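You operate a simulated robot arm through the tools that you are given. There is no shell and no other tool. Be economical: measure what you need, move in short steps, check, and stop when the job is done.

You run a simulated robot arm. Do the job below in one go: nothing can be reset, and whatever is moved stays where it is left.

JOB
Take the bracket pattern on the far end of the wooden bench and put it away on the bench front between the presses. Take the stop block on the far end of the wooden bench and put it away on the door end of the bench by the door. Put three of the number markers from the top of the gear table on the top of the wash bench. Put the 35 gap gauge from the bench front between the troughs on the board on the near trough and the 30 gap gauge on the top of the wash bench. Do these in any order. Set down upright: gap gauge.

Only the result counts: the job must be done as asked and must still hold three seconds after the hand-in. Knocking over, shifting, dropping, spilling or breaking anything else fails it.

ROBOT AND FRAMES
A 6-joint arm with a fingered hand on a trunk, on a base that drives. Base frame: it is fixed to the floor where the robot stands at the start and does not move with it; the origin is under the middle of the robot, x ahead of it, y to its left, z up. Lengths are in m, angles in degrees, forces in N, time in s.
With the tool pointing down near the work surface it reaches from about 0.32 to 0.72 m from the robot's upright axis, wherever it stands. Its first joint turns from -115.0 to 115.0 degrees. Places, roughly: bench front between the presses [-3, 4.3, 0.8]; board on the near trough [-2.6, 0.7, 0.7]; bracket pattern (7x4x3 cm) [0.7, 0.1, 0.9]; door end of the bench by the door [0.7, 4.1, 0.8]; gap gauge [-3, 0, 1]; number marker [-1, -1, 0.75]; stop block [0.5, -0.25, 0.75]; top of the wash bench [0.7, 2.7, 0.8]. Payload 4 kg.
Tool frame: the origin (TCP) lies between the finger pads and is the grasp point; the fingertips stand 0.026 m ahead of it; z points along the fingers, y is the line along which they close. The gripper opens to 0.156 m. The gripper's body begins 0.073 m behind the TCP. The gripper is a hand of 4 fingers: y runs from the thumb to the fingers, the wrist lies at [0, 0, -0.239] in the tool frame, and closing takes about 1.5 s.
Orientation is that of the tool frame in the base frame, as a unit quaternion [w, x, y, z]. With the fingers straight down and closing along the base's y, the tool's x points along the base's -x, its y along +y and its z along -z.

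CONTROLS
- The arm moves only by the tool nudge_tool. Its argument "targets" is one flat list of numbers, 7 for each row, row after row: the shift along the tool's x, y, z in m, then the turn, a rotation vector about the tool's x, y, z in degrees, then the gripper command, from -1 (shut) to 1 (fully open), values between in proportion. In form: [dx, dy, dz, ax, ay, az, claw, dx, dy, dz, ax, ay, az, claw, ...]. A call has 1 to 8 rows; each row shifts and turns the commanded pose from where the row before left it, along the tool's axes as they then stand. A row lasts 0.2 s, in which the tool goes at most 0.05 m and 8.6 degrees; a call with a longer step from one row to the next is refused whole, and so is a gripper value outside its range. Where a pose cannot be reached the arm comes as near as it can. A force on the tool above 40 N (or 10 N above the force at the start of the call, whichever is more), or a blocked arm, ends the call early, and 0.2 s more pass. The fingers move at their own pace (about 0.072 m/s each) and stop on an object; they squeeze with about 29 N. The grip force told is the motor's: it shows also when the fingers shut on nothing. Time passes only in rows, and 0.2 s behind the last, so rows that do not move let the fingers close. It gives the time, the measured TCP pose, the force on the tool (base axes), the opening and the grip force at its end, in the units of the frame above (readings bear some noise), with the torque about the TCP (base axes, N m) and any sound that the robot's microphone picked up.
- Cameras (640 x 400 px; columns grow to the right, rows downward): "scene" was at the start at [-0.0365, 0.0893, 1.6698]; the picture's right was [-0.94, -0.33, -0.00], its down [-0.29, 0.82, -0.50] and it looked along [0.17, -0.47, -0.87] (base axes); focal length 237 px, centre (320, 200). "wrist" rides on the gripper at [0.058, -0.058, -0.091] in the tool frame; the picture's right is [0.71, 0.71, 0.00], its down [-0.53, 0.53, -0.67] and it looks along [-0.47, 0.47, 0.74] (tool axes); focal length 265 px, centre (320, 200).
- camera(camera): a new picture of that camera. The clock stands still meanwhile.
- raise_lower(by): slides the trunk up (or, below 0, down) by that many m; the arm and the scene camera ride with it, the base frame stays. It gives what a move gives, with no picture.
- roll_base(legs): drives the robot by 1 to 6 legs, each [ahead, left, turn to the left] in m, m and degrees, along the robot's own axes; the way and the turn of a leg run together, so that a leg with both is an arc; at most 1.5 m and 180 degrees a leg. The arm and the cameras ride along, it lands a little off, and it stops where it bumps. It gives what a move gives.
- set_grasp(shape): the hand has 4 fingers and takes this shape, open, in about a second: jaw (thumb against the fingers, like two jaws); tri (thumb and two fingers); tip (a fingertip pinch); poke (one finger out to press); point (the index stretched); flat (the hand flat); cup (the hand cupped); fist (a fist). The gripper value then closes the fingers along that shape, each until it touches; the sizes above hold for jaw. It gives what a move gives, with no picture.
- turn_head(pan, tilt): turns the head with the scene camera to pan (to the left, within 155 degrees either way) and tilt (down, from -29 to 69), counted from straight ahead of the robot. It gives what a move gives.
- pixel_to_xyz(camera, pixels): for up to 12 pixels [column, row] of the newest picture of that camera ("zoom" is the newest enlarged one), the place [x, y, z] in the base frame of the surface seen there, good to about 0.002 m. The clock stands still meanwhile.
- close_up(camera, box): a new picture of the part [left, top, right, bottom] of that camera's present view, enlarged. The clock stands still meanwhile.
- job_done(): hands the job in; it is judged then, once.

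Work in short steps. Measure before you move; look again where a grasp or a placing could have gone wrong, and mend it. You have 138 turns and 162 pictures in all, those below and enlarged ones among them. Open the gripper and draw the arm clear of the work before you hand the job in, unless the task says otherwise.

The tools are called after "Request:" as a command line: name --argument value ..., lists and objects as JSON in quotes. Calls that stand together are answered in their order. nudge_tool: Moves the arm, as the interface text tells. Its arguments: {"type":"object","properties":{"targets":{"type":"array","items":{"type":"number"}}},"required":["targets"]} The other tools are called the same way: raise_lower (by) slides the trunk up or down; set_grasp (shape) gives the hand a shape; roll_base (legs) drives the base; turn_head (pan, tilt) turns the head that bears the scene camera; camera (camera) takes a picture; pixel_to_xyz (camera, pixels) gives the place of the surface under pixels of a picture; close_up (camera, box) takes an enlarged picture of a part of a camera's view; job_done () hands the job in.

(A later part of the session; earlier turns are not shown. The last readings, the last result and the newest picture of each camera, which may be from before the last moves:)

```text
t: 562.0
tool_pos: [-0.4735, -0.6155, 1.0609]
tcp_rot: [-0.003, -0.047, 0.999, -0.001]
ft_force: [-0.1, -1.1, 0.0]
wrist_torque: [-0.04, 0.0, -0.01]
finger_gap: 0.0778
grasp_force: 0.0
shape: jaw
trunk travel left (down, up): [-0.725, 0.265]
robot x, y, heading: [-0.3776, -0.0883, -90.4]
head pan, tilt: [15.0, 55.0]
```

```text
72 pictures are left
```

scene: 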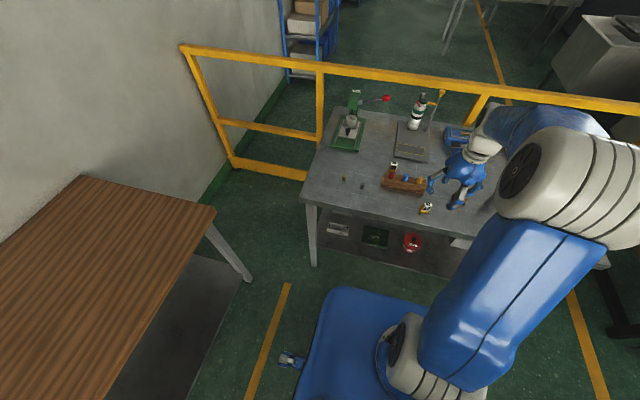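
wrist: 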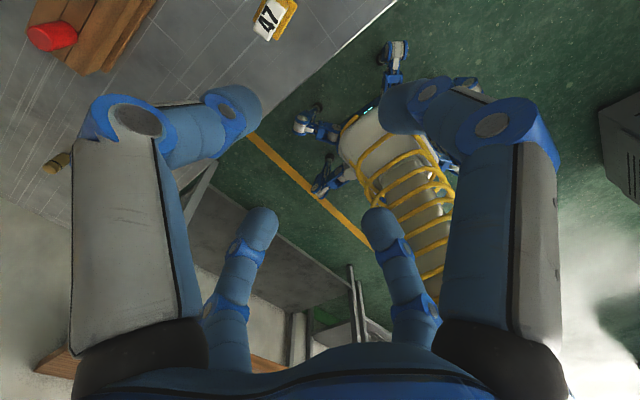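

Marker 47 is at (268,20) in the wrist picture and (427,208) in the scene. I zoom in on it and measure.

Request:
close_up --camera "scene" --box '[407, 195, 447, 220]'

Request:
pixel_to_xyz --camera "zoom" --pixels '[[320, 200], [260, 240], [380, 230], [300, 150], [340, 160], [320, 260], [280, 200], [370, 180]]'

Request:
close_up --camera "wrist" --box '[220, 0, 316, 60]'

Request:
pixel_to_xyz --camera "zoom" --pixels '[[320, 130], [250, 200], [380, 250], [300, 100], [420, 60], [450, 100], [360, 180]]'

```text
16.00 times, centred on (427, 208) of scene
```

zoom: 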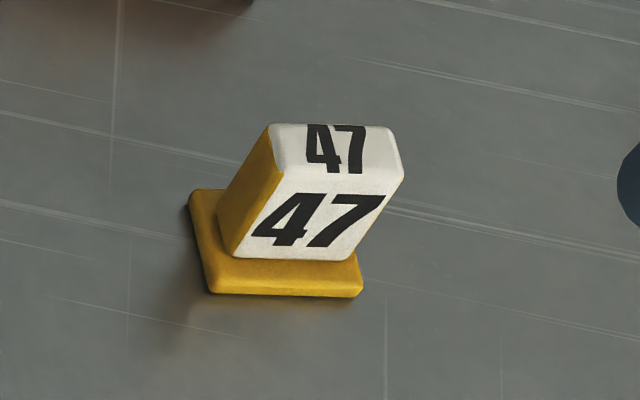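

```text
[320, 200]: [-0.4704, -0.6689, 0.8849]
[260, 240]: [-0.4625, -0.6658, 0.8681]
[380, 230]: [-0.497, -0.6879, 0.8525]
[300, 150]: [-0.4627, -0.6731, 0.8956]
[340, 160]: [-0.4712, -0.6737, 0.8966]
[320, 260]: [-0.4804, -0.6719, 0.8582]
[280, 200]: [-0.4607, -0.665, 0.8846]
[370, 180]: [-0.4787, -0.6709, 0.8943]
```

```text
6.67 times, centred on (268, 30) of wrist
```

zoom: 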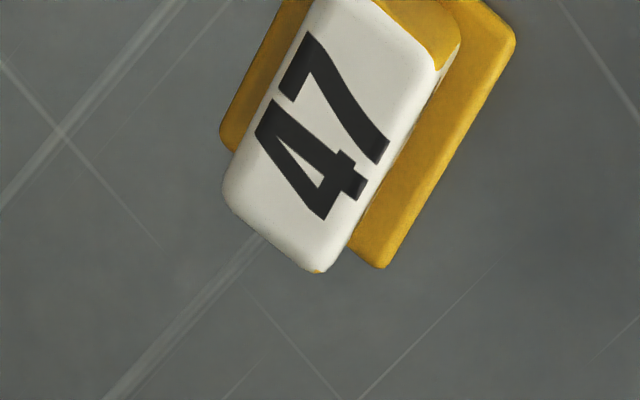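

```text
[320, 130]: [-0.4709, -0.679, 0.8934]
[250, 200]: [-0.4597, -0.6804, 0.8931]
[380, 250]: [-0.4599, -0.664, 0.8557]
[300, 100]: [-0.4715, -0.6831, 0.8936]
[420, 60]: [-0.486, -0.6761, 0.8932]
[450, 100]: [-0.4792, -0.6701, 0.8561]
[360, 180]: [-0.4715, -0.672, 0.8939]
```

Request:
nudge_tool --targets '[0.0033, -0.03, 0, 0, 0, 0, 0, 0.0033, -0.03, 0, 0, 0, 0, 0, 0, 0, 0.04, 0, 0, 0, 0, 0, 0, 0, 0, 0, 0, 0]'

Request:
close_up --camera "wrist" --box '[256, 60, 384, 140]'

Request:
pixel_to_xyz --camera "zoom" --pixels '[[320, 200], [300, 160], [340, 240], [280, 200], [360, 200], [320, 120]]'

```text
t: 563.0
tool_pos: [-0.4753, -0.6745, 1.0202]
tcp_rot: [-0.002, -0.048, 0.999, -0.001]
ft_force: [0.8, 0.4, 0.8]
wrist_torque: [0.01, -0.02, 0.03]
finger_gap: 0.0775
grasp_force: 0.2
shape: jaw
trunk travel left (down, up): [-0.725, 0.265]
robot x, y, heading: [-0.378, -0.0903, -89.8]
head pan, tilt: [15.0, 55.0]
```

```text
5.00 times, centred on (320, 100) of wrist
```

zoom: 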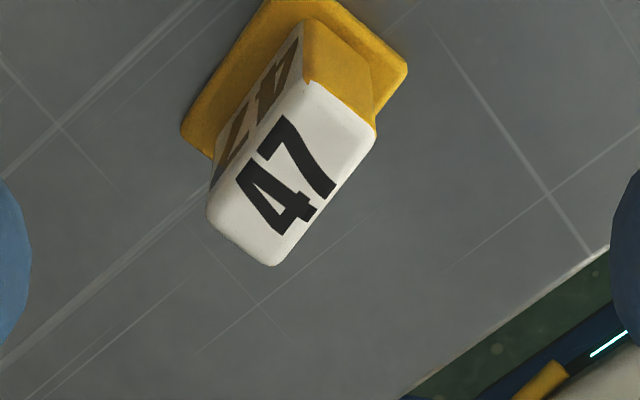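

```text
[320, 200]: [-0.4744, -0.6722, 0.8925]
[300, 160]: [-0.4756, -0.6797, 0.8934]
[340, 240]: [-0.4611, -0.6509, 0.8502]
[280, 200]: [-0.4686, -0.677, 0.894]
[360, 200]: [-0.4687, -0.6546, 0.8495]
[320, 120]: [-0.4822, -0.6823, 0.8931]
```

Request:
pixel_to_xyz --camera "zoom" --pixels '[[306, 88], [370, 128], [272, 258], [212, 210], [290, 175], [186, 130], [400, 75]]'

```text
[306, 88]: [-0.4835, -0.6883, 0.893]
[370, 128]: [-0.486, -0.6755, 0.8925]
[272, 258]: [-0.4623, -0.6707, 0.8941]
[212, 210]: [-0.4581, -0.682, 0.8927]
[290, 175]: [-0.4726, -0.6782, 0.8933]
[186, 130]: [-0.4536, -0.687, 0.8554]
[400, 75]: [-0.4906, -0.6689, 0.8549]
```

Marker 47: centre (-0.4726,-0.679), thin side 14 mm, ψ must be -77.5°. I narrow the opening to 0.05 because the peg rack is near, and lower halfway.

Request:
nudge_tool --targets '[0, 0, 0, 0, 0, -7, -0.3, -0.0017, -0.005, 0, 0, 0, 0, -0.3, 0, 0, 0.04, 0, 0, 0, -0.3, 0, 0, 0.04, 0, 0, 0, -0.3, 0, 0, 0, 0, 0, 0, -0.3]'

Request:
camera --camera "wrist"

Request:
close_up --camera "scene" --box '[380, 150, 476, 220]'

```text
t: 564.2
tool_pos: [-0.4735, -0.678, 0.9412]
tcp_rot: [-0.003, -0.108, 0.994, -0.001]
ft_force: [-0.3, -0.3, 0.2]
wrist_torque: [0.0, 0.0, 0.01]
finger_gap: 0.0549
grasp_force: 0.0
shape: jaw
trunk travel left (down, up): [-0.725, 0.265]
robot x, y, heading: [-0.3802, -0.0897, -90.3]
head pan, tilt: [15.0, 55.0]
```

```text
68 pictures are left
```

wrist: 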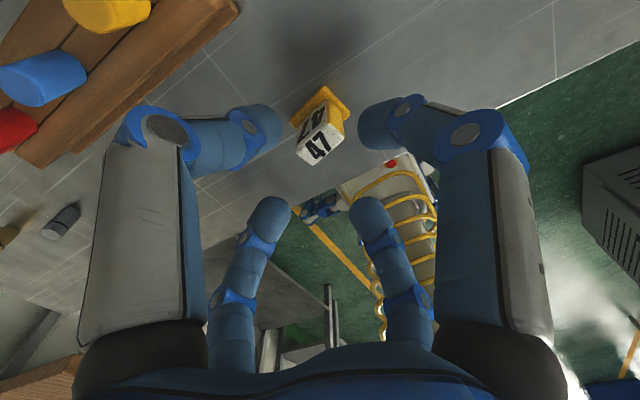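

```text
5.71 times, centred on (428, 185) of scene
```

zoom: 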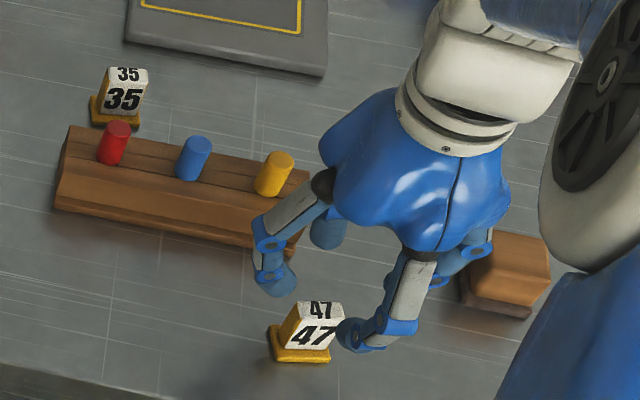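

Request:
pixel_to_xyz --camera "zoom" --pixels '[[120, 220], [200, 238], [240, 245], [240, 225], [265, 210], [275, 170], [265, 285], [266, 240], [315, 185], [480, 300], [520, 240]]'

```text
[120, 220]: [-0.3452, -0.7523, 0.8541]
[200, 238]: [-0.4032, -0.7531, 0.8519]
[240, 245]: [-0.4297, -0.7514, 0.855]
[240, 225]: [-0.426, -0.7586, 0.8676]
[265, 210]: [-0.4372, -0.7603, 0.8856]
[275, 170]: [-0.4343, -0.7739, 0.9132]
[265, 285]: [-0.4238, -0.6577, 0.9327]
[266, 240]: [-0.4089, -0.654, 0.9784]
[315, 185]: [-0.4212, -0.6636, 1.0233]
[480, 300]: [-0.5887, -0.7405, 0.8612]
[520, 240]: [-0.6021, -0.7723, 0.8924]
```

The rack's sloped front leaves about 1.5 cm for the knuckle. I narrow to 0.043 and lower to TCP z=0.889, then close.

Request:
nudge_tool --targets '[0, 0, 0, 0, 0, 0, -0.45, 0, 0, 0.027, 0, 0, 0, -0.45, 0, 0, 0.0, 0, 0, 0, -0.45]'

Request:
camera --camera "wrist"

```text
t: 565.0
tool_pos: [-0.4739, -0.679, 0.9166]
tcp_rot: [-0.004, -0.108, 0.994, -0.001]
ft_force: [0.4, 0.7, 0.3]
wrist_torque: [0.0, 0.02, 0.05]
finger_gap: 0.0433
grasp_force: 0.1
shape: jaw
trunk travel left (down, up): [-0.725, 0.265]
robot x, y, heading: [-0.3793, -0.088, -90.5]
head pan, tilt: [15.0, 55.0]
```

```text
66 pictures are left
```

wrist: 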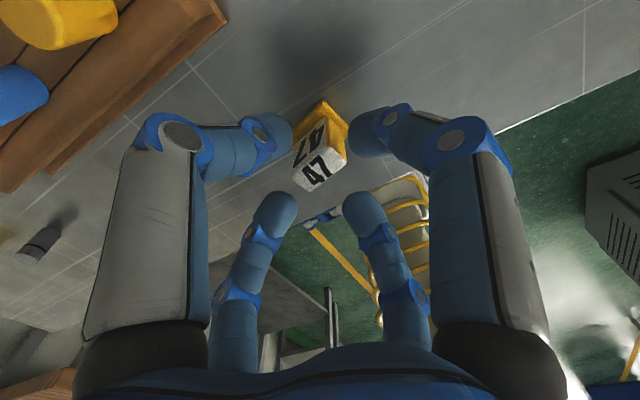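

Request:
nudge_tool --targets '[0, 0, 0.015, 0, 0, 0, -0.45, 0, 0, 0.0115, 0, 0, 0, -0.45, 0, 0, 0.0, 0, 0, 0, -0.45]'

Request:
nudge_tool --targets '[0, 0, 0, 0, 0, 0, -1, 0, 0, 0, 0, 0, 0, -1, 0, 0, 0, 0, 0, 0, -1, 0, 0, 0, 0, 0, 0, -1, 0, 0, 0, 0, 0, 0, -1]'

Request:
nudge_tool --targets '[0, 0, -0.02, 0, 0, 0, -1, 0, 0, -0.04, 0, 0, 0, -1, 0, 0, -0.045, 0, 0, 0, -1, 0, 0.0, -0.045, 0, 0, 0, -1, 0, 0.04, 0, 0, 0, 0, -1, 0, 0.04, 0, 0, 0, 0, -1, 0, 0.0, 0, 0, 0, 0, -1]'

Request:
camera --camera "wrist"

```text
t: 565.8
tool_pos: [-0.4725, -0.6797, 0.8901]
tcp_rot: [-0.002, -0.109, 0.994, 0.0]
ft_force: [0.0, 0.1, 0.7]
wrist_torque: [-0.01, -0.02, 0.0]
finger_gap: 0.0436
grasp_force: 0.1
shape: jaw
trunk travel left (down, up): [-0.725, 0.265]
robot x, y, heading: [-0.3769, -0.0874, -90.4]
head pan, tilt: [15.0, 55.0]
```

```text
t: 567.0
tool_pos: [-0.4732, -0.6797, 0.8904]
tcp_rot: [-0.002, -0.108, 0.994, -0.001]
ft_force: [0.3, 0.0, -0.1]
wrist_torque: [0.01, 0.0, 0.01]
finger_gap: 0.015
grasp_force: 28.9
shape: jaw
trunk travel left (down, up): [-0.725, 0.265]
robot x, y, heading: [-0.3777, -0.0928, -90.3]
head pan, tilt: [15.0, 55.0]
```

```text
t: 568.6
tool_pos: [-0.4901, -0.6011, 1.0385]
tcp_rot: [-0.003, -0.108, 0.994, 0.0]
ft_force: [0.3, -0.5, -0.5]
wrist_torque: [0.01, -0.04, -0.02]
finger_gap: 0.0149
grasp_force: 29.4
shape: jaw
trunk travel left (down, up): [-0.725, 0.265]
robot x, y, heading: [-0.3762, -0.0896, -90.2]
head pan, tilt: [15.0, 55.0]
```

```text
65 pictures are left
```

wrist: 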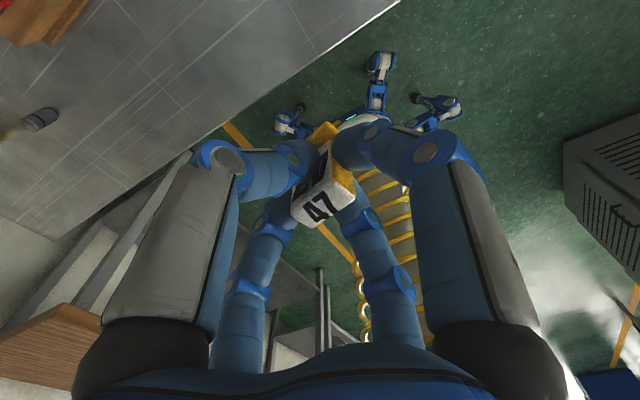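

Marker 47 is held. I drive back to the wash bench.

Request:
roll_base --legs '[[-1.1, 0, 0], [0, 0, 90], [0, 1.5, 0], [0.37, 0.3, 0]]'

Request:
turn_head --pan -5 --tilt 55

Request:
camera --camera "scene"

```text
t: 616.2
tool_pos: [0.5382, 2.6767, 1.0409]
tcp_rot: [0.001, 0.775, -0.631, 0.002]
ft_force: [-0.2, 0.6, -0.7]
wrist_torque: [-0.01, -0.02, 0.03]
finger_gap: 0.0149
grasp_force: 28.3
shape: jaw
trunk travel left (down, up): [-0.725, 0.265]
robot x, y, heading: [0.0299, 2.7954, -0.9]
head pan, tilt: [15.0, 55.0]
```

```text
t: 617.0
tool_pos: [0.5372, 2.6778, 1.04]
tcp_rot: [0.002, 0.776, -0.631, 0.002]
ft_force: [0.4, 0.2, -0.3]
wrist_torque: [-0.01, 0.03, 0.0]
finger_gap: 0.015
grasp_force: 28.9
shape: jaw
trunk travel left (down, up): [-0.725, 0.265]
robot x, y, heading: [0.0319, 2.7988, -0.7]
head pan, tilt: [-5.0, 55.0]
```

```text
64 pictures are left
```

scene: 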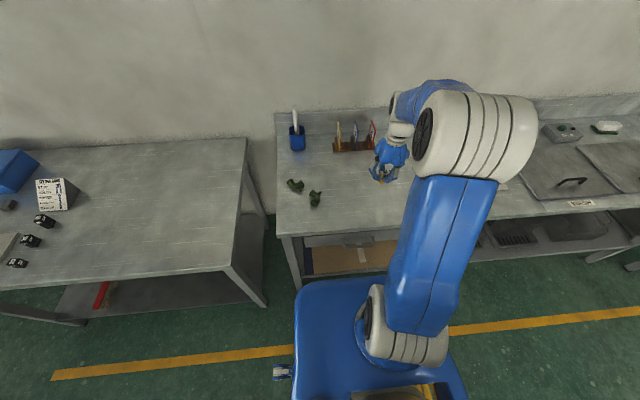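

Request:
nudge_tool --targets '[-0.0102, -0.044, 0, 0, 0, 0, -1, -0.0102, -0.044, 0, 0, 0, 0, -1, -0.0102, -0.044, 0, 0, 0, 0, -1, 0, 0, 0.045, 0, 0, 0, -1, 0, 0, 0.045, 0, 0, 0, -1, 0, 0, 0.04, 0, 0, 0, -1, 0, 0, 0.013, 0, 0, 0, -1, 0, 0, 0, 0, 0, 0, -1]'

Request:
nudge_tool --targets '[0, 0, 0.0025, 0, 0, 0, -1, 0, 0, 0, 0, 0, 0, -1]'

Request:
nudge_tool --targets '[0, 0, 0.0015, 0, 0, 0, -1, 0, 0, 0, 0, 0, 0, -1]'

Request:
camera --camera "wrist"

```text
t: 618.8
tool_pos: [0.6629, 2.7329, 0.8955]
tcp_rot: [0.002, 0.776, -0.631, 0.002]
ft_force: [-0.3, -0.2, -0.2]
wrist_torque: [0.02, 0.02, 0.02]
finger_gap: 0.0146
grasp_force: 29.1
shape: jaw
trunk travel left (down, up): [-0.725, 0.265]
robot x, y, heading: [0.0266, 2.799, -0.7]
head pan, tilt: [-5.0, 55.0]
```

```text
t: 619.4
tool_pos: [0.6608, 2.733, 0.8951]
tcp_rot: [0.001, 0.775, -0.632, 0.003]
ft_force: [-0.2, 0.0, -0.6]
wrist_torque: [0.01, -0.08, -0.01]
finger_gap: 0.0151
grasp_force: 28.8
shape: jaw
trunk travel left (down, up): [-0.725, 0.265]
robot x, y, heading: [0.0291, 2.8, -0.8]
head pan, tilt: [-5.0, 55.0]
```

```text
t: 620.0
tool_pos: [0.6603, 2.7335, 0.8915]
tcp_rot: [0.001, 0.775, -0.632, 0.002]
ft_force: [-0.1, 1.0, -0.6]
wrist_torque: [0.0, 0.01, 0.02]
finger_gap: 0.0147
grasp_force: 29.3
shape: jaw
trunk travel left (down, up): [-0.725, 0.265]
robot x, y, heading: [0.0297, 2.7977, -0.6]
head pan, tilt: [-5.0, 55.0]
```

```text
63 pictures are left
```

wrist: 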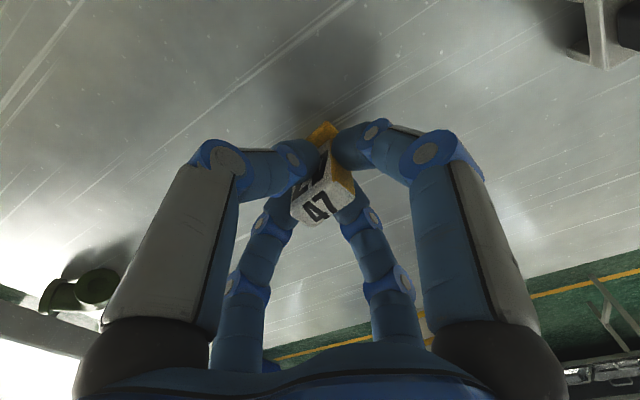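

Still free; two more small steps to contact.

Request:
nudge_tool --targets '[0, 0, 0.0015, 0, 0, 0, -1, 0, 0, 0, 0, 0, 0, -1]'

Request:
nudge_tool --targets '[0, 0, 0.0012, 0, 0, 0, -1, 0, 0, 0, 0, 0, 0, -1]'

```text
t: 620.6
tool_pos: [0.6618, 2.7318, 0.8903]
tcp_rot: [0.002, 0.776, -0.631, 0.002]
ft_force: [1.4, 0.7, -0.9]
wrist_torque: [-0.01, 0.02, 0.03]
finger_gap: 0.0149
grasp_force: 28.9
shape: jaw
trunk travel left (down, up): [-0.725, 0.265]
robot x, y, heading: [0.0256, 2.7956, -0.6]
head pan, tilt: [-5.0, 55.0]
```

```text
t: 621.2
tool_pos: [0.6606, 2.732, 0.8894]
tcp_rot: [0.002, 0.775, -0.632, 0.002]
ft_force: [0.6, -0.4, -0.6]
wrist_torque: [0.0, -0.02, 0.0]
finger_gap: 0.0147
grasp_force: 29.3
shape: jaw
trunk travel left (down, up): [-0.725, 0.265]
robot x, y, heading: [0.0273, 2.7956, -0.8]
head pan, tilt: [-5.0, 55.0]
```

Request:
nudge_tool --targets '[0, 0, 0.0012, 0, 0, 0, -1, 0, 0, 0, 0, 0, 0, -1]'

Request:
nudge_tool --targets '[0, 0, 0.001, 0, 0, 0, -1, 0, 0, 0, 0, 0, 0, -1]'

```text
t: 621.8
tool_pos: [0.6592, 2.7326, 0.8891]
tcp_rot: [0.002, 0.775, -0.632, 0.002]
ft_force: [0.2, -0.5, 0.4]
wrist_torque: [0.03, -0.01, -0.01]
finger_gap: 0.0148
grasp_force: 28.8
shape: jaw
trunk travel left (down, up): [-0.725, 0.265]
robot x, y, heading: [0.0298, 2.7968, -0.8]
head pan, tilt: [-5.0, 55.0]
```

```text
t: 622.4
tool_pos: [0.6593, 2.733, 0.8896]
tcp_rot: [0.002, 0.776, -0.631, 0.004]
ft_force: [-1.4, -0.4, 5.8]
wrist_torque: [-0.02, 0.07, 0.02]
finger_gap: 0.0148
grasp_force: 29.1
shape: jaw
trunk travel left (down, up): [-0.725, 0.265]
robot x, y, heading: [0.0281, 2.7987, -0.9]
head pan, tilt: [-5.0, 55.0]
```

Contact. I release and rise.

Request:
nudge_tool --targets '[0, 0, 0, 0, 0, 0, -0.7, 0, 0, 0, 0, 0, 0, -0.5, 0, 0, 0, 0, 0, 0, -0.4, 0, 0, 0, 0, 0, 0, -0.4, 0, 0, -0.03, 0, 0, 0, -0.4, 0, 0, -0.045, 0, 0, 0, -0.4, 0, 0, -0.045, 0, 0, 0, -0.4, 0, 0, -0.045, 0, 0, 0, -0.4]'

Request:
camera --camera "wrist"

Request:
nudge_tool --targets '[0, 0.045, 0, 0, 0, 0, 0, 0, 0.045, 0, 0, 0, 0, 0, 0, 0.045, 0, 0, 0, 0, 0]'

Request:
roll_base --legs '[[-0.6, 0, 0], [0, -1.4, 0], [0, 0, -90], [1.1, 0, 0]]'

Request:
turn_head --pan -10 --tilt 45

Request:
camera --camera "scene"

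```text
t: 624.2
tool_pos: [0.6594, 2.735, 1.0524]
tcp_rot: [0.001, 0.777, -0.63, 0.003]
ft_force: [-0.5, 0.9, -0.7]
wrist_torque: [0.0, -0.04, -0.03]
finger_gap: 0.0466
grasp_force: 0.1
shape: jaw
trunk travel left (down, up): [-0.725, 0.265]
robot x, y, heading: [0.0271, 2.7972, -0.8]
head pan, tilt: [-5.0, 55.0]
```

```text
62 pictures are left
```

wrist: 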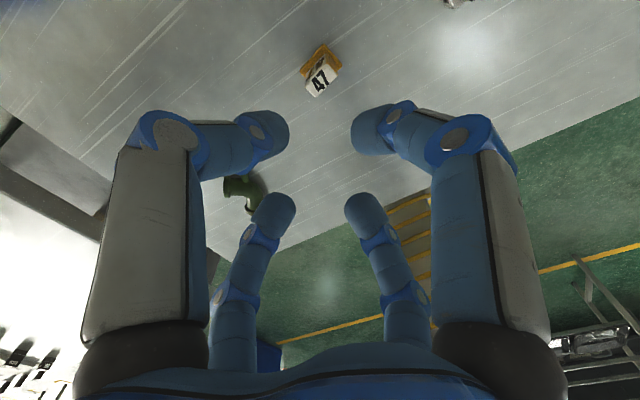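

```text
t: 625.0
tool_pos: [0.5248, 2.7053, 1.0533]
tcp_rot: [0.001, 0.775, -0.632, 0.003]
ft_force: [-0.7, -0.3, -0.1]
wrist_torque: [0.0, -0.03, 0.04]
finger_gap: 0.0773
grasp_force: 0.0
shape: jaw
trunk travel left (down, up): [-0.725, 0.265]
robot x, y, heading: [0.0283, 2.7952, -0.7]
head pan, tilt: [-5.0, 55.0]
```

```text
t: 674.5
tool_pos: [-0.6756, -0.2083, 1.0502]
tcp_rot: [-0.002, -0.116, 0.993, 0.0]
ft_force: [-0.1, -0.9, 0.8]
wrist_torque: [0.06, -0.02, 0.01]
finger_gap: 0.0776
grasp_force: 0.0
shape: jaw
trunk travel left (down, up): [-0.725, 0.265]
robot x, y, heading: [-0.594, 0.2929, -89.3]
head pan, tilt: [-5.0, 55.0]
```

```text
t: 675.2
tool_pos: [-0.675, -0.2085, 1.0517]
tcp_rot: [-0.002, -0.115, 0.993, -0.001]
ft_force: [-0.8, -0.9, -0.3]
wrist_torque: [0.01, 0.05, 0.04]
finger_gap: 0.0777
grasp_force: 0.0
shape: jaw
trunk travel left (down, up): [-0.725, 0.265]
robot x, y, heading: [-0.5967, 0.2934, -89.3]
head pan, tilt: [-10.0, 45.0]
```

```text
61 pictures are left
```

scene: 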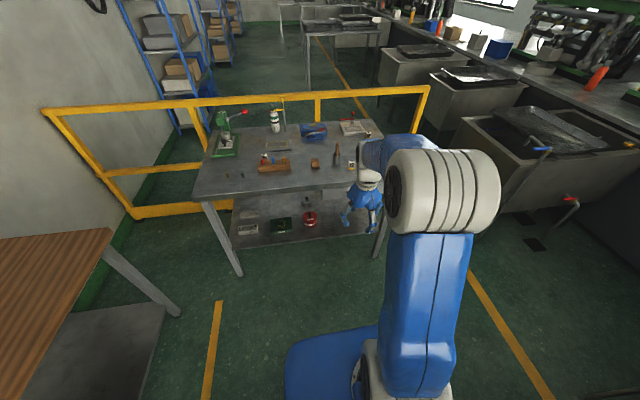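

Request:
roll_base --legs '[[0.38, -0.1, -0.7]]'

Request:
turn_head --pan 10 --tilt 58

Request:
camera --camera "scene"

Request:
camera --camera "wrist"

```text
t: 680.6
tool_pos: [-0.7797, -0.5937, 1.0509]
tcp_rot: [-0.004, -0.109, 0.994, -0.001]
ft_force: [-0.6, 1.4, 0.2]
wrist_torque: [-0.01, -0.02, -0.01]
finger_gap: 0.0777
grasp_force: 0.1
shape: jaw
trunk travel left (down, up): [-0.725, 0.265]
robot x, y, heading: [-0.7004, -0.0925, -90.0]
head pan, tilt: [-10.0, 45.0]
```

```text
t: 681.5
tool_pos: [-0.7809, -0.5959, 1.0516]
tcp_rot: [-0.003, -0.11, 0.994, -0.001]
ft_force: [0.4, 0.1, 0.1]
wrist_torque: [-0.01, -0.01, 0.0]
finger_gap: 0.0779
grasp_force: 0.1
shape: jaw
trunk travel left (down, up): [-0.725, 0.265]
robot x, y, heading: [-0.6963, -0.0953, -89.8]
head pan, tilt: [10.0, 58.0]
```

```text
60 pictures are left
```

scene: 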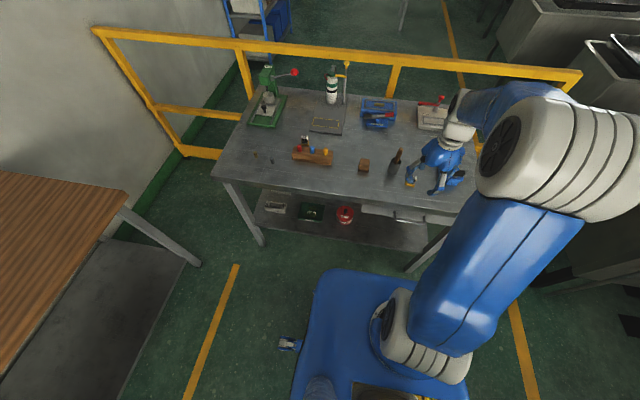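

```text
59 pictures are left
```

wrist: 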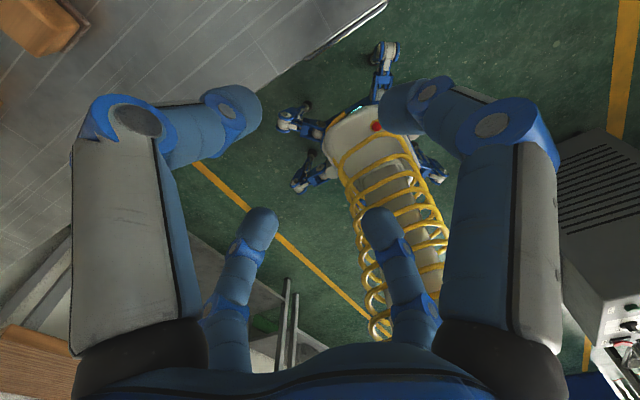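

Request:
nudge_tool --targets '[0, -0.045, 0, 0, 0, 0, 0, 0, -0.045, 0, 0, 0, 0, 0, 0, 0, 0, 0, 0, 0, 0]'

Request:
camera --camera "wrist"

Request:
close_up --camera "scene" --box '[350, 125, 500, 218]'

```text
t: 682.3
tool_pos: [-0.762, -0.6821, 1.0536]
tcp_rot: [-0.003, -0.11, 0.994, -0.001]
ft_force: [-0.1, -1.2, 0.3]
wrist_torque: [0.0, 0.01, 0.02]
finger_gap: 0.0779
grasp_force: 0.0
shape: jaw
trunk travel left (down, up): [-0.725, 0.265]
robot x, y, heading: [-0.6987, -0.0989, -89.9]
head pan, tilt: [10.0, 58.0]
```

```text
58 pictures are left
```

wrist: 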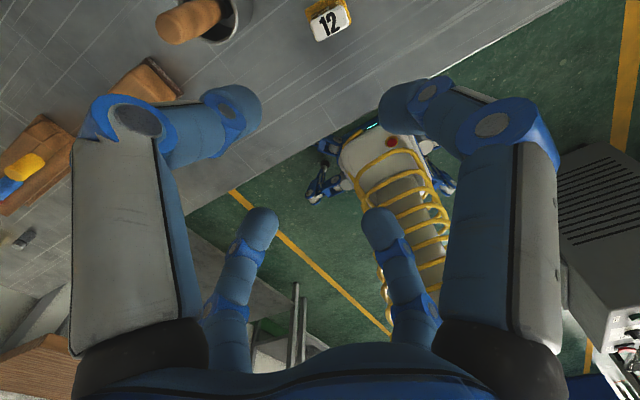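

```text
4.27 times, centred on (425, 172) of scene
```

zoom: 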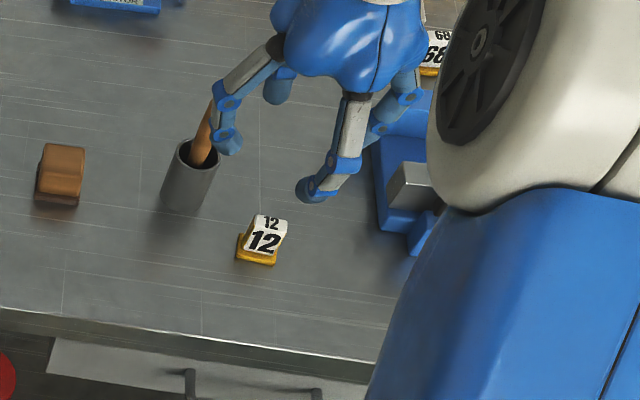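

Request:
pixel_to_xyz --camera "zoom" --pixels '[[203, 110], [200, 145], [185, 180], [215, 165], [190, 210], [262, 245], [270, 222], [258, 262], [225, 145], [400, 220], [430, 235], [320, 190]]'

Request:
close_up --camera "wrist" --box '[264, 0, 392, 80]'

Request:
pixel_to_xyz --camera "zoom" --pixels '[[225, 70], [330, 25], [400, 120], [255, 185], [310, 110], [425, 100], [340, 200]]'

```text
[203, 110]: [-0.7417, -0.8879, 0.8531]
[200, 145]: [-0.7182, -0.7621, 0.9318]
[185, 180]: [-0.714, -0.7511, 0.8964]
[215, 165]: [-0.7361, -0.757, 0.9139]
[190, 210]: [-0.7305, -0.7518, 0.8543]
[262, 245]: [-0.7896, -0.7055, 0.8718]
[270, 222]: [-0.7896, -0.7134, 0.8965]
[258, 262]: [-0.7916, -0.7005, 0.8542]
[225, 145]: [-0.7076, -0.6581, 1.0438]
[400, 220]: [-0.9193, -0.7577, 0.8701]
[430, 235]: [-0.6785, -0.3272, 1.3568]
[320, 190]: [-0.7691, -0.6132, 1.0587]
```

```text
5.00 times, centred on (328, 40) of wrist
```

zoom: 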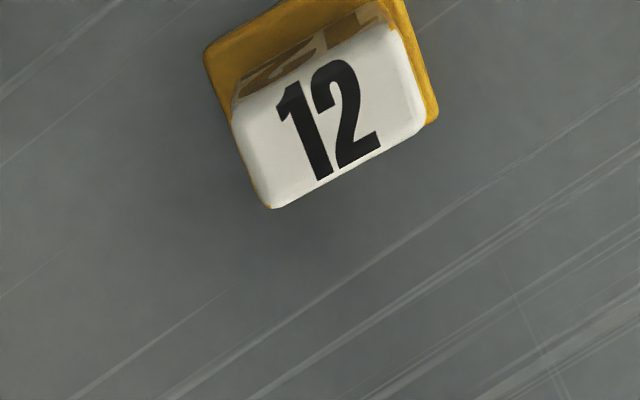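

```text
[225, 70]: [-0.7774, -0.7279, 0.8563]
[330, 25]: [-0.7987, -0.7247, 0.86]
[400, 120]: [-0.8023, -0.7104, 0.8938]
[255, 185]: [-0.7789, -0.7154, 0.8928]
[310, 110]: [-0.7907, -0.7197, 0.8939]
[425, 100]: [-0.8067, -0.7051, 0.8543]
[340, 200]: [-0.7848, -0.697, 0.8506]
```

Request:
pixel_to_xyz --camera "zoom" --pixels '[[237, 120], [392, 30], [422, 115], [272, 202], [328, 115]]'

Request:
pixel_to_xyz --camera "wrist" --pixels '[[165, 25], [180, 20], [210, 10], [236, 20], [212, 32]]'

```text
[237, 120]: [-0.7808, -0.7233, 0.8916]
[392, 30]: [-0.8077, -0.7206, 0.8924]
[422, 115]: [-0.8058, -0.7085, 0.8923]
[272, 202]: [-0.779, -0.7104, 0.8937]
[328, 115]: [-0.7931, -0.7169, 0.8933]
```

```text
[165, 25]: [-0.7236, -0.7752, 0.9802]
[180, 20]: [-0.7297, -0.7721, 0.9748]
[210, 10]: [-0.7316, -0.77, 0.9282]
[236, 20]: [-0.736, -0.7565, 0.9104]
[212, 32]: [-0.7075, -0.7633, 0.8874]
```

Marker 12: centre (-0.7933,-0.7157), ψ must be -95.7°. A cup with pestle stands close at (-0.72,-0.77). I shift the base 9 cm left so the wrist can turn, then move over.

Request:
roll_base --legs '[[0, 0.09, 0]]'

Request:
nudge_tool --targets '[0.0418, -0.0023, 0, 0, 0, 0, -0.3, 0.0418, -0.0023, 0, 0, 0, 0, -0.3, 0.0418, -0.0023, 0, 0, 0, 0, -0.3, 0, 0, 0, 0, 0, 6.1, -0.3, 0, 0, 0, 0, 0, 6.1, -0.3, 0, 0, 0, 0, 0, 6.1, -0.45, 0, 0, 0, 0, 0, 0, -0.45]'

Request:
camera --camera "wrist"

```text
t: 684.1
tool_pos: [-0.6725, -0.6815, 1.0516]
tcp_rot: [-0.003, -0.11, 0.994, -0.001]
ft_force: [0.1, 0.1, -0.1]
wrist_torque: [-0.03, -0.02, 0.02]
finger_gap: 0.0775
grasp_force: 0.0
shape: jaw
trunk travel left (down, up): [-0.725, 0.265]
robot x, y, heading: [-0.6032, -0.0917, -90.0]
head pan, tilt: [10.0, 58.0]
```

```text
t: 685.7
tool_pos: [-0.7952, -0.7164, 1.053]
tcp_rot: [-0.002, 0.05, 0.999, 0.0]
ft_force: [-0.5, 0.6, -0.5]
wrist_torque: [0.0, 0.03, -0.02]
finger_gap: 0.0433
grasp_force: 0.1
shape: jaw
trunk travel left (down, up): [-0.725, 0.265]
robot x, y, heading: [-0.6069, -0.0963, -89.8]
head pan, tilt: [10.0, 58.0]
```

```text
55 pictures are left
```

wrist: 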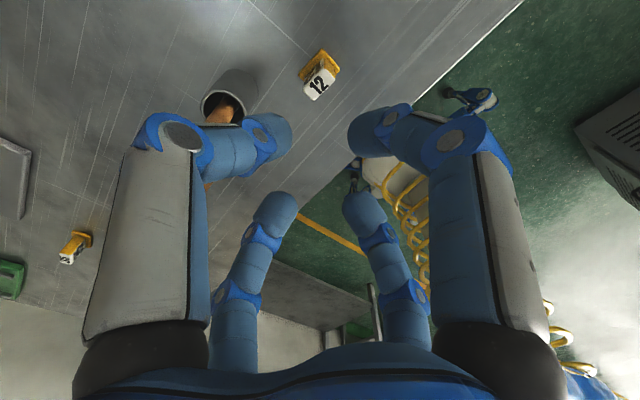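

Request:
nudge_tool --targets '[-0.0019, 0.0009, 0.04, 0, 0, 0, -0.45, 0, 0, 0.04, 0, 0, 0, -0.45, 0, 0, 0.035, 0, 0, 0, -0.45, 0, 0, 0, 0, 0, 0, -0.45]'

Request:
camera --camera "wrist"

Request:
close_up --camera "scene" --box '[390, 125, 540, 218]'

```text
t: 686.7
tool_pos: [-0.7932, -0.7132, 0.9384]
tcp_rot: [-0.003, 0.049, 0.999, -0.002]
ft_force: [0.3, -0.6, 0.4]
wrist_torque: [-0.02, 0.02, 0.04]
finger_gap: 0.0431
grasp_force: 0.0
shape: jaw
trunk travel left (down, up): [-0.725, 0.265]
robot x, y, heading: [-0.6072, -0.0932, -89.8]
head pan, tilt: [10.0, 58.0]
```

```text
54 pictures are left
```

wrist: 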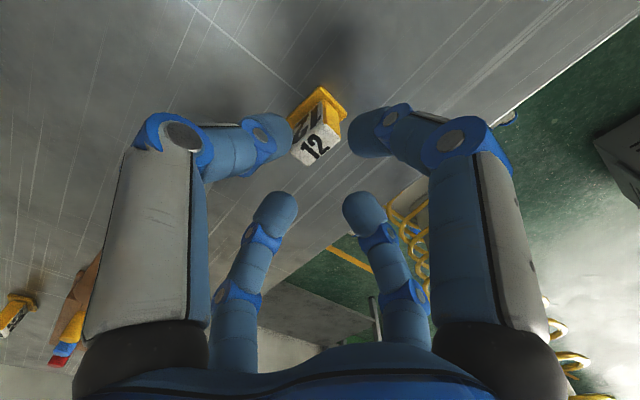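

```text
4.27 times, centred on (465, 172) of scene
```

zoom: 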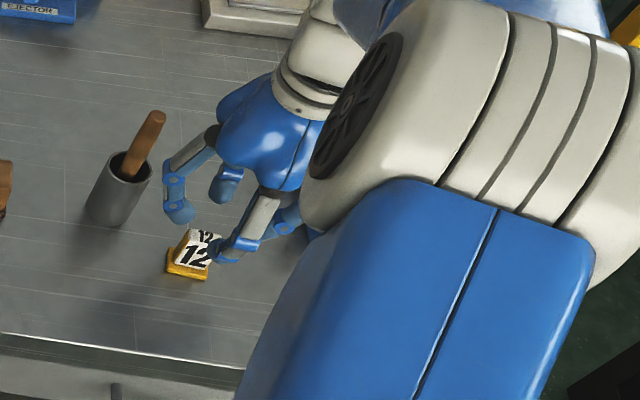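

Clear of the cup. I lower to 0.890 and grip.

Request:
nudge_tool --targets '[0, -0.002, 0.025, 0, 0, 0, -0.45, 0, 0, 0.022, 0, 0, 0, -0.45, 0, 0, 0, 0, 0, 0, -0.45]'

Request:
nudge_tool --targets '[0, 0, 0, 0, 0, 0, -1, 0, 0, 0, 0, 0, 0, -1, 0, 0, 0, 0, 0, 0, -1, 0, 0, 0, 0, 0, 0, -1, 0, 0, 0, 0, 0, 0, -1]'

Request:
nudge_tool --targets '[0, 0, -0.02, 0, 0, 0, -1, 0, 0, -0.04, 0, 0, 0, -1, 0, 0, -0.045, 0, 0, 0, -1, 0, 0.0, -0.045, 0, 0, 0, -1, 0, 0.04, 0, 0, 0, 0, -1, 0, 0.04, 0, 0, 0, 0, -1, 0, 0.03, 0, 0, 0, 0, -1]'

Request:
camera --camera "wrist"

```text
t: 687.5
tool_pos: [-0.7938, -0.7155, 0.8909]
tcp_rot: [-0.002, 0.05, 0.999, -0.001]
ft_force: [-0.2, 0.1, -0.3]
wrist_torque: [0.02, -0.02, 0.03]
finger_gap: 0.0431
grasp_force: 0.0
shape: jaw
trunk travel left (down, up): [-0.725, 0.265]
robot x, y, heading: [-0.6046, -0.0915, -90.1]
head pan, tilt: [10.0, 58.0]
```

```text
t: 688.7
tool_pos: [-0.7945, -0.7172, 0.8914]
tcp_rot: [-0.002, 0.05, 0.999, -0.001]
ft_force: [-0.6, 1.1, 0.3]
wrist_torque: [0.01, 0.0, 0.01]
finger_gap: 0.0149
grasp_force: 28.5
shape: jaw
trunk travel left (down, up): [-0.725, 0.265]
robot x, y, heading: [-0.605, -0.0937, -90.0]
head pan, tilt: [10.0, 58.0]
```

```text
t: 690.3
tool_pos: [-0.7806, -0.6076, 1.0422]
tcp_rot: [-0.002, 0.048, 0.999, -0.001]
ft_force: [0.4, 0.4, 1.0]
wrist_torque: [-0.03, -0.02, -0.01]
finger_gap: 0.0149
grasp_force: 29.0
shape: jaw
trunk travel left (down, up): [-0.725, 0.265]
robot x, y, heading: [-0.6035, -0.0964, -89.9]
head pan, tilt: [10.0, 58.0]
```

```text
52 pictures are left
```

wrist: 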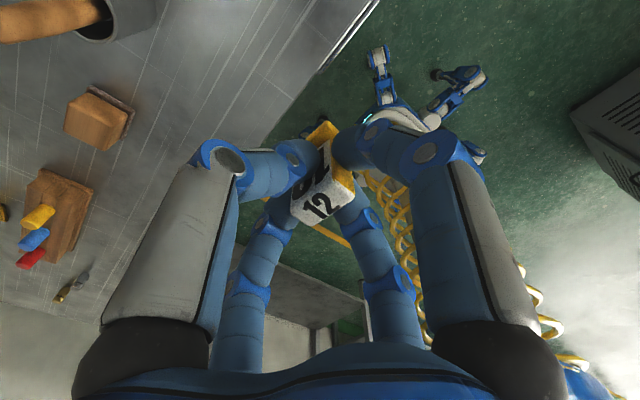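

Request:
roll_base --legs '[[-1.1, 0, 0], [0, 0, 90], [0, 1.5, 0], [0.6, 0.26, 0]]'

Request:
turn_head --pan -5 --tilt 58

Request:
camera --camera "scene"

```text
t: 740.7
tool_pos: [0.5888, 2.5075, 1.0405]
tcp_rot: [-0.002, -0.644, 0.765, -0.002]
ft_force: [0.3, 0.1, -0.4]
wrist_torque: [0.0, 0.06, 0.0]
finger_gap: 0.015
grasp_force: 29.5
shape: jaw
trunk travel left (down, up): [-0.725, 0.265]
robot x, y, heading: [0.0882, 2.7223, -3.9]
head pan, tilt: [10.0, 58.0]
```

```text
t: 741.5
tool_pos: [0.5889, 2.507, 1.0426]
tcp_rot: [-0.002, -0.644, 0.765, -0.002]
ft_force: [-0.5, 0.3, -1.0]
wrist_torque: [-0.01, 0.0, 0.02]
finger_gap: 0.0147
grasp_force: 29.1
shape: jaw
trunk travel left (down, up): [-0.725, 0.265]
robot x, y, heading: [0.0883, 2.7217, -4.0]
head pan, tilt: [-5.0, 58.0]
```

```text
51 pictures are left
```

scene: 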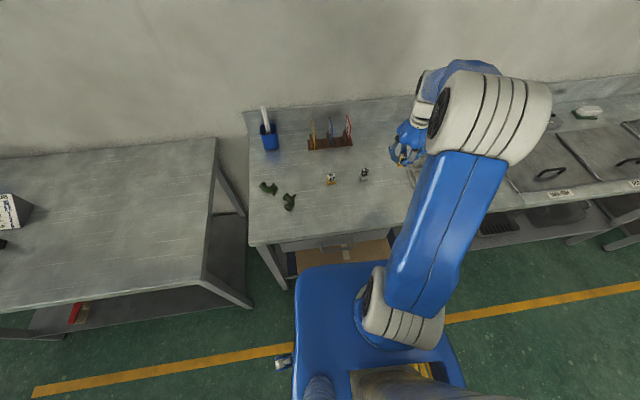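

Request:
nudge_tool --targets '[-0.0293, 0.03, 0, 0, 0, 0, -1, -0.0293, 0.03, 0, 0, 0, 0, -1, 0, 0, 0.045, 0, 0, 0, -1, 0, 0, 0.045, 0, 0, 0, -1, 0, 0, 0.04, 0, 0, 0, -1, 0, 0, 0.0165, 0, 0, 0, -1, 0, 0, 0, 0, 0, 0, -1]'

Request:
nudge_tool --targets '[0, 0, 0.002, 0, 0, 0, -1, 0, 0, 0, 0, 0, 0, -1]'

Request:
nudge_tool --targets '[0, 0, 0.0015, 0, 0, 0, -1, 0, 0, 0, 0, 0, 0, -1]'

Request:
camera --camera "wrist"

```text
t: 743.1
tool_pos: [0.5417, 2.5757, 0.8924]
tcp_rot: [0.0, -0.645, 0.764, -0.002]
ft_force: [-0.4, -0.4, -0.7]
wrist_torque: [-0.01, 0.05, 0.02]
finger_gap: 0.015
grasp_force: 29.1
shape: jaw
trunk travel left (down, up): [-0.725, 0.265]
robot x, y, heading: [0.0916, 2.7217, -4.1]
head pan, tilt: [-5.0, 58.0]
```

```text
t: 743.7
tool_pos: [0.5413, 2.5753, 0.8913]
tcp_rot: [-0.002, -0.644, 0.765, -0.003]
ft_force: [0.9, 0.3, -0.5]
wrist_torque: [0.03, -0.02, -0.01]
finger_gap: 0.0147
grasp_force: 29.5
shape: jaw
trunk travel left (down, up): [-0.725, 0.265]
robot x, y, heading: [0.0894, 2.7214, -4.1]
head pan, tilt: [-5.0, 58.0]
```

```text
t: 744.3
tool_pos: [0.5396, 2.5758, 0.8909]
tcp_rot: [-0.001, -0.644, 0.765, -0.002]
ft_force: [0.8, 0.1, -0.7]
wrist_torque: [0.01, -0.03, -0.04]
finger_gap: 0.015
grasp_force: 28.7
shape: jaw
trunk travel left (down, up): [-0.725, 0.265]
robot x, y, heading: [0.0866, 2.7195, -4.0]
head pan, tilt: [-5.0, 58.0]
```

```text
50 pictures are left
```

wrist: 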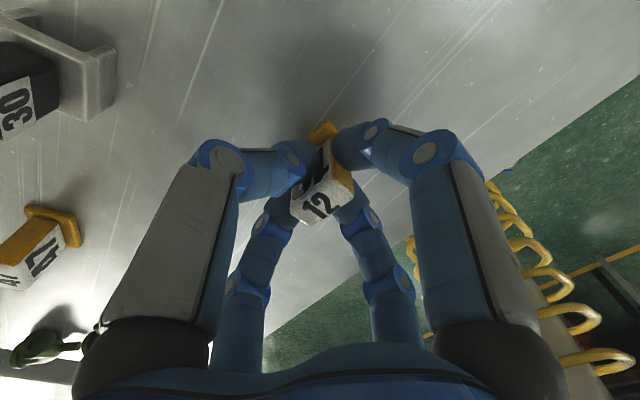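

Request:
nudge_tool --targets '[0, 0, 0.0015, 0, 0, 0, -1, 0, 0, 0, 0, 0, 0, -1]'

Request:
nudge_tool --targets '[0, 0, 0.001, 0, 0, 0, -1, 0, 0, 0, 0, 0, 0, -1]'

```text
t: 744.9
tool_pos: [0.5395, 2.5763, 0.8899]
tcp_rot: [-0.002, -0.644, 0.765, -0.002]
ft_force: [-0.5, 0.5, 6.0]
wrist_torque: [0.01, 0.02, -0.02]
finger_gap: 0.0151
grasp_force: 29.6
shape: jaw
trunk travel left (down, up): [-0.725, 0.265]
robot x, y, heading: [0.0858, 2.7228, -4.0]
head pan, tilt: [-5.0, 58.0]
```

```text
t: 745.5
tool_pos: [0.5404, 2.5753, 0.8896]
tcp_rot: [-0.001, -0.644, 0.765, -0.003]
ft_force: [0.4, 2.0, 12.4]
wrist_torque: [0.08, -0.03, 0.0]
finger_gap: 0.0152
grasp_force: 29.1
shape: jaw
trunk travel left (down, up): [-0.725, 0.265]
robot x, y, heading: [0.0873, 2.7228, -4.2]
head pan, tilt: [-5.0, 58.0]
```

Contact. I release, rise, retract and return to the gear table for the third marker.

Request:
nudge_tool --targets '[0, 0, 0, 0, 0, 0, -0.7, 0, 0, 0, 0, 0, 0, -0.5, 0, 0, 0, 0, 0, 0, -0.4, 0, 0, 0, 0, 0, 0, -0.4, 0, 0, -0.03, 0, 0, 0, -0.4, 0, 0, -0.045, 0, 0, 0, -0.4, 0, 0, -0.045, 0, 0, 0, -0.4, 0, 0, -0.045, 0, 0, 0, -0.4]'

Request:
camera --camera "wrist"

Request:
roll_base --legs '[[-0.75, 0, 4], [0, -1.4, 0], [0, 0, -90], [1.1, 0, 0]]'

Request:
turn_head --pan 5 --tilt 45

Request:
camera --camera "scene"

Request:
close_up --camera "scene" --box '[180, 80, 420, 230]'

```text
t: 747.3
tool_pos: [0.5391, 2.5754, 1.0537]
tcp_rot: [-0.002, -0.644, 0.765, -0.003]
ft_force: [-0.4, 0.3, -0.6]
wrist_torque: [0.0, 0.01, 0.0]
finger_gap: 0.0464
grasp_force: 0.0
shape: jaw
trunk travel left (down, up): [-0.725, 0.265]
robot x, y, heading: [0.0851, 2.7215, -4.1]
head pan, tilt: [-5.0, 58.0]
```

```text
49 pictures are left
```

wrist: 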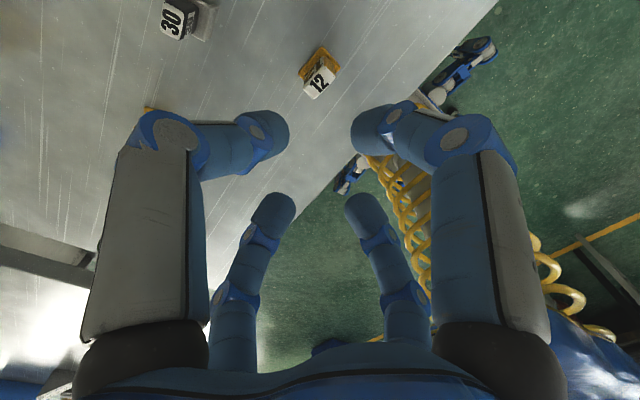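

```text
t: 798.5
tool_pos: [-0.8198, -0.2115, 1.0517]
tcp_rot: [-0.003, 0.057, 0.998, 0.0]
ft_force: [0.1, -0.4, 0.7]
wrist_torque: [0.04, 0.02, -0.01]
finger_gap: 0.0464
grasp_force: 0.0
shape: jaw
trunk travel left (down, up): [-0.725, 0.265]
robot x, y, heading: [-0.7018, 0.2465, -91.0]
head pan, tilt: [-5.0, 58.0]
```

```text
t: 799.3
tool_pos: [-0.8208, -0.2108, 1.0524]
tcp_rot: [-0.002, 0.057, 0.998, -0.001]
ft_force: [-0.6, 0.2, -0.2]
wrist_torque: [0.0, 0.0, -0.03]
finger_gap: 0.0467
grasp_force: 0.1
shape: jaw
trunk travel left (down, up): [-0.725, 0.265]
robot x, y, heading: [-0.7029, 0.2529, -90.7]
head pan, tilt: [5.0, 45.0]
```

```text
48 pictures are left
```

scene: 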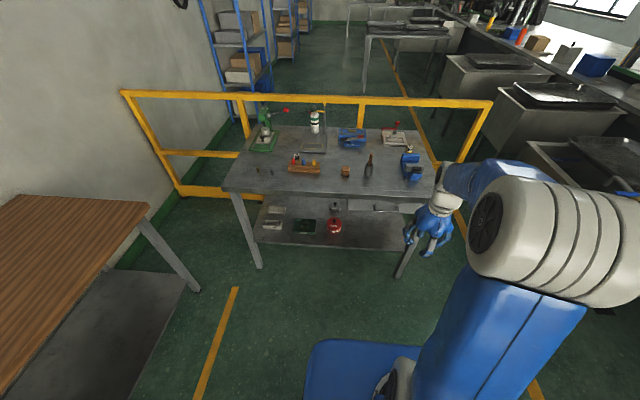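

```text
2.67 times, centred on (300, 155) of scene
```

zoom: 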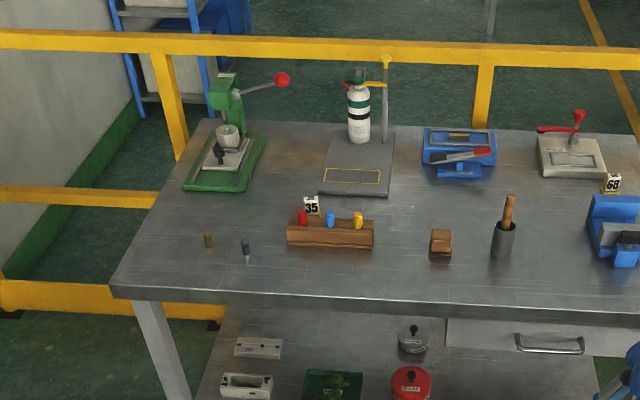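

Request:
pixel_to_xyz --camera "zoom" --pixels '[[311, 207], [303, 217], [330, 217], [360, 218], [290, 235], [330, 190], [612, 183], [600, 215], [625, 205], [575, 170], [600, 175], [300, 305]]'

Request:
close_up --camera "scene" --box '[270, 130, 334, 170]'

Request:
close_up --camera "scene" --box '[376, 125, 440, 185]'

```text
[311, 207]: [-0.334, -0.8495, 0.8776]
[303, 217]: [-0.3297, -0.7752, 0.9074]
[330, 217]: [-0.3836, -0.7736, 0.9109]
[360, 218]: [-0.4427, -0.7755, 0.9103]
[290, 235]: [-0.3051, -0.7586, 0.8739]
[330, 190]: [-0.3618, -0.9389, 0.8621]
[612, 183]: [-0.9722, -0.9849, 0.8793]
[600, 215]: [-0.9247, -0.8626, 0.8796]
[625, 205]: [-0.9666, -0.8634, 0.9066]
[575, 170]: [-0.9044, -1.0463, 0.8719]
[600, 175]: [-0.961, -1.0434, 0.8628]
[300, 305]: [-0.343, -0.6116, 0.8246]
```

```text
10.00 times, centred on (302, 150) of scene
```

zoom: 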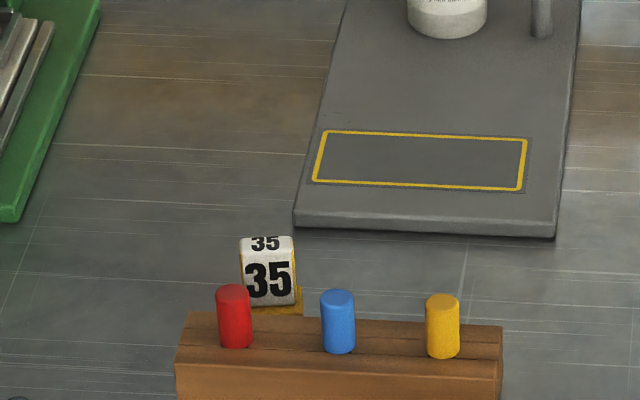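

```text
6.67 times, centred on (408, 155) of scene
```

zoom: 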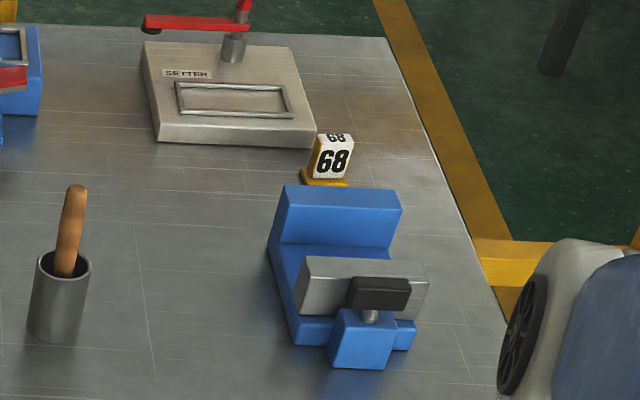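

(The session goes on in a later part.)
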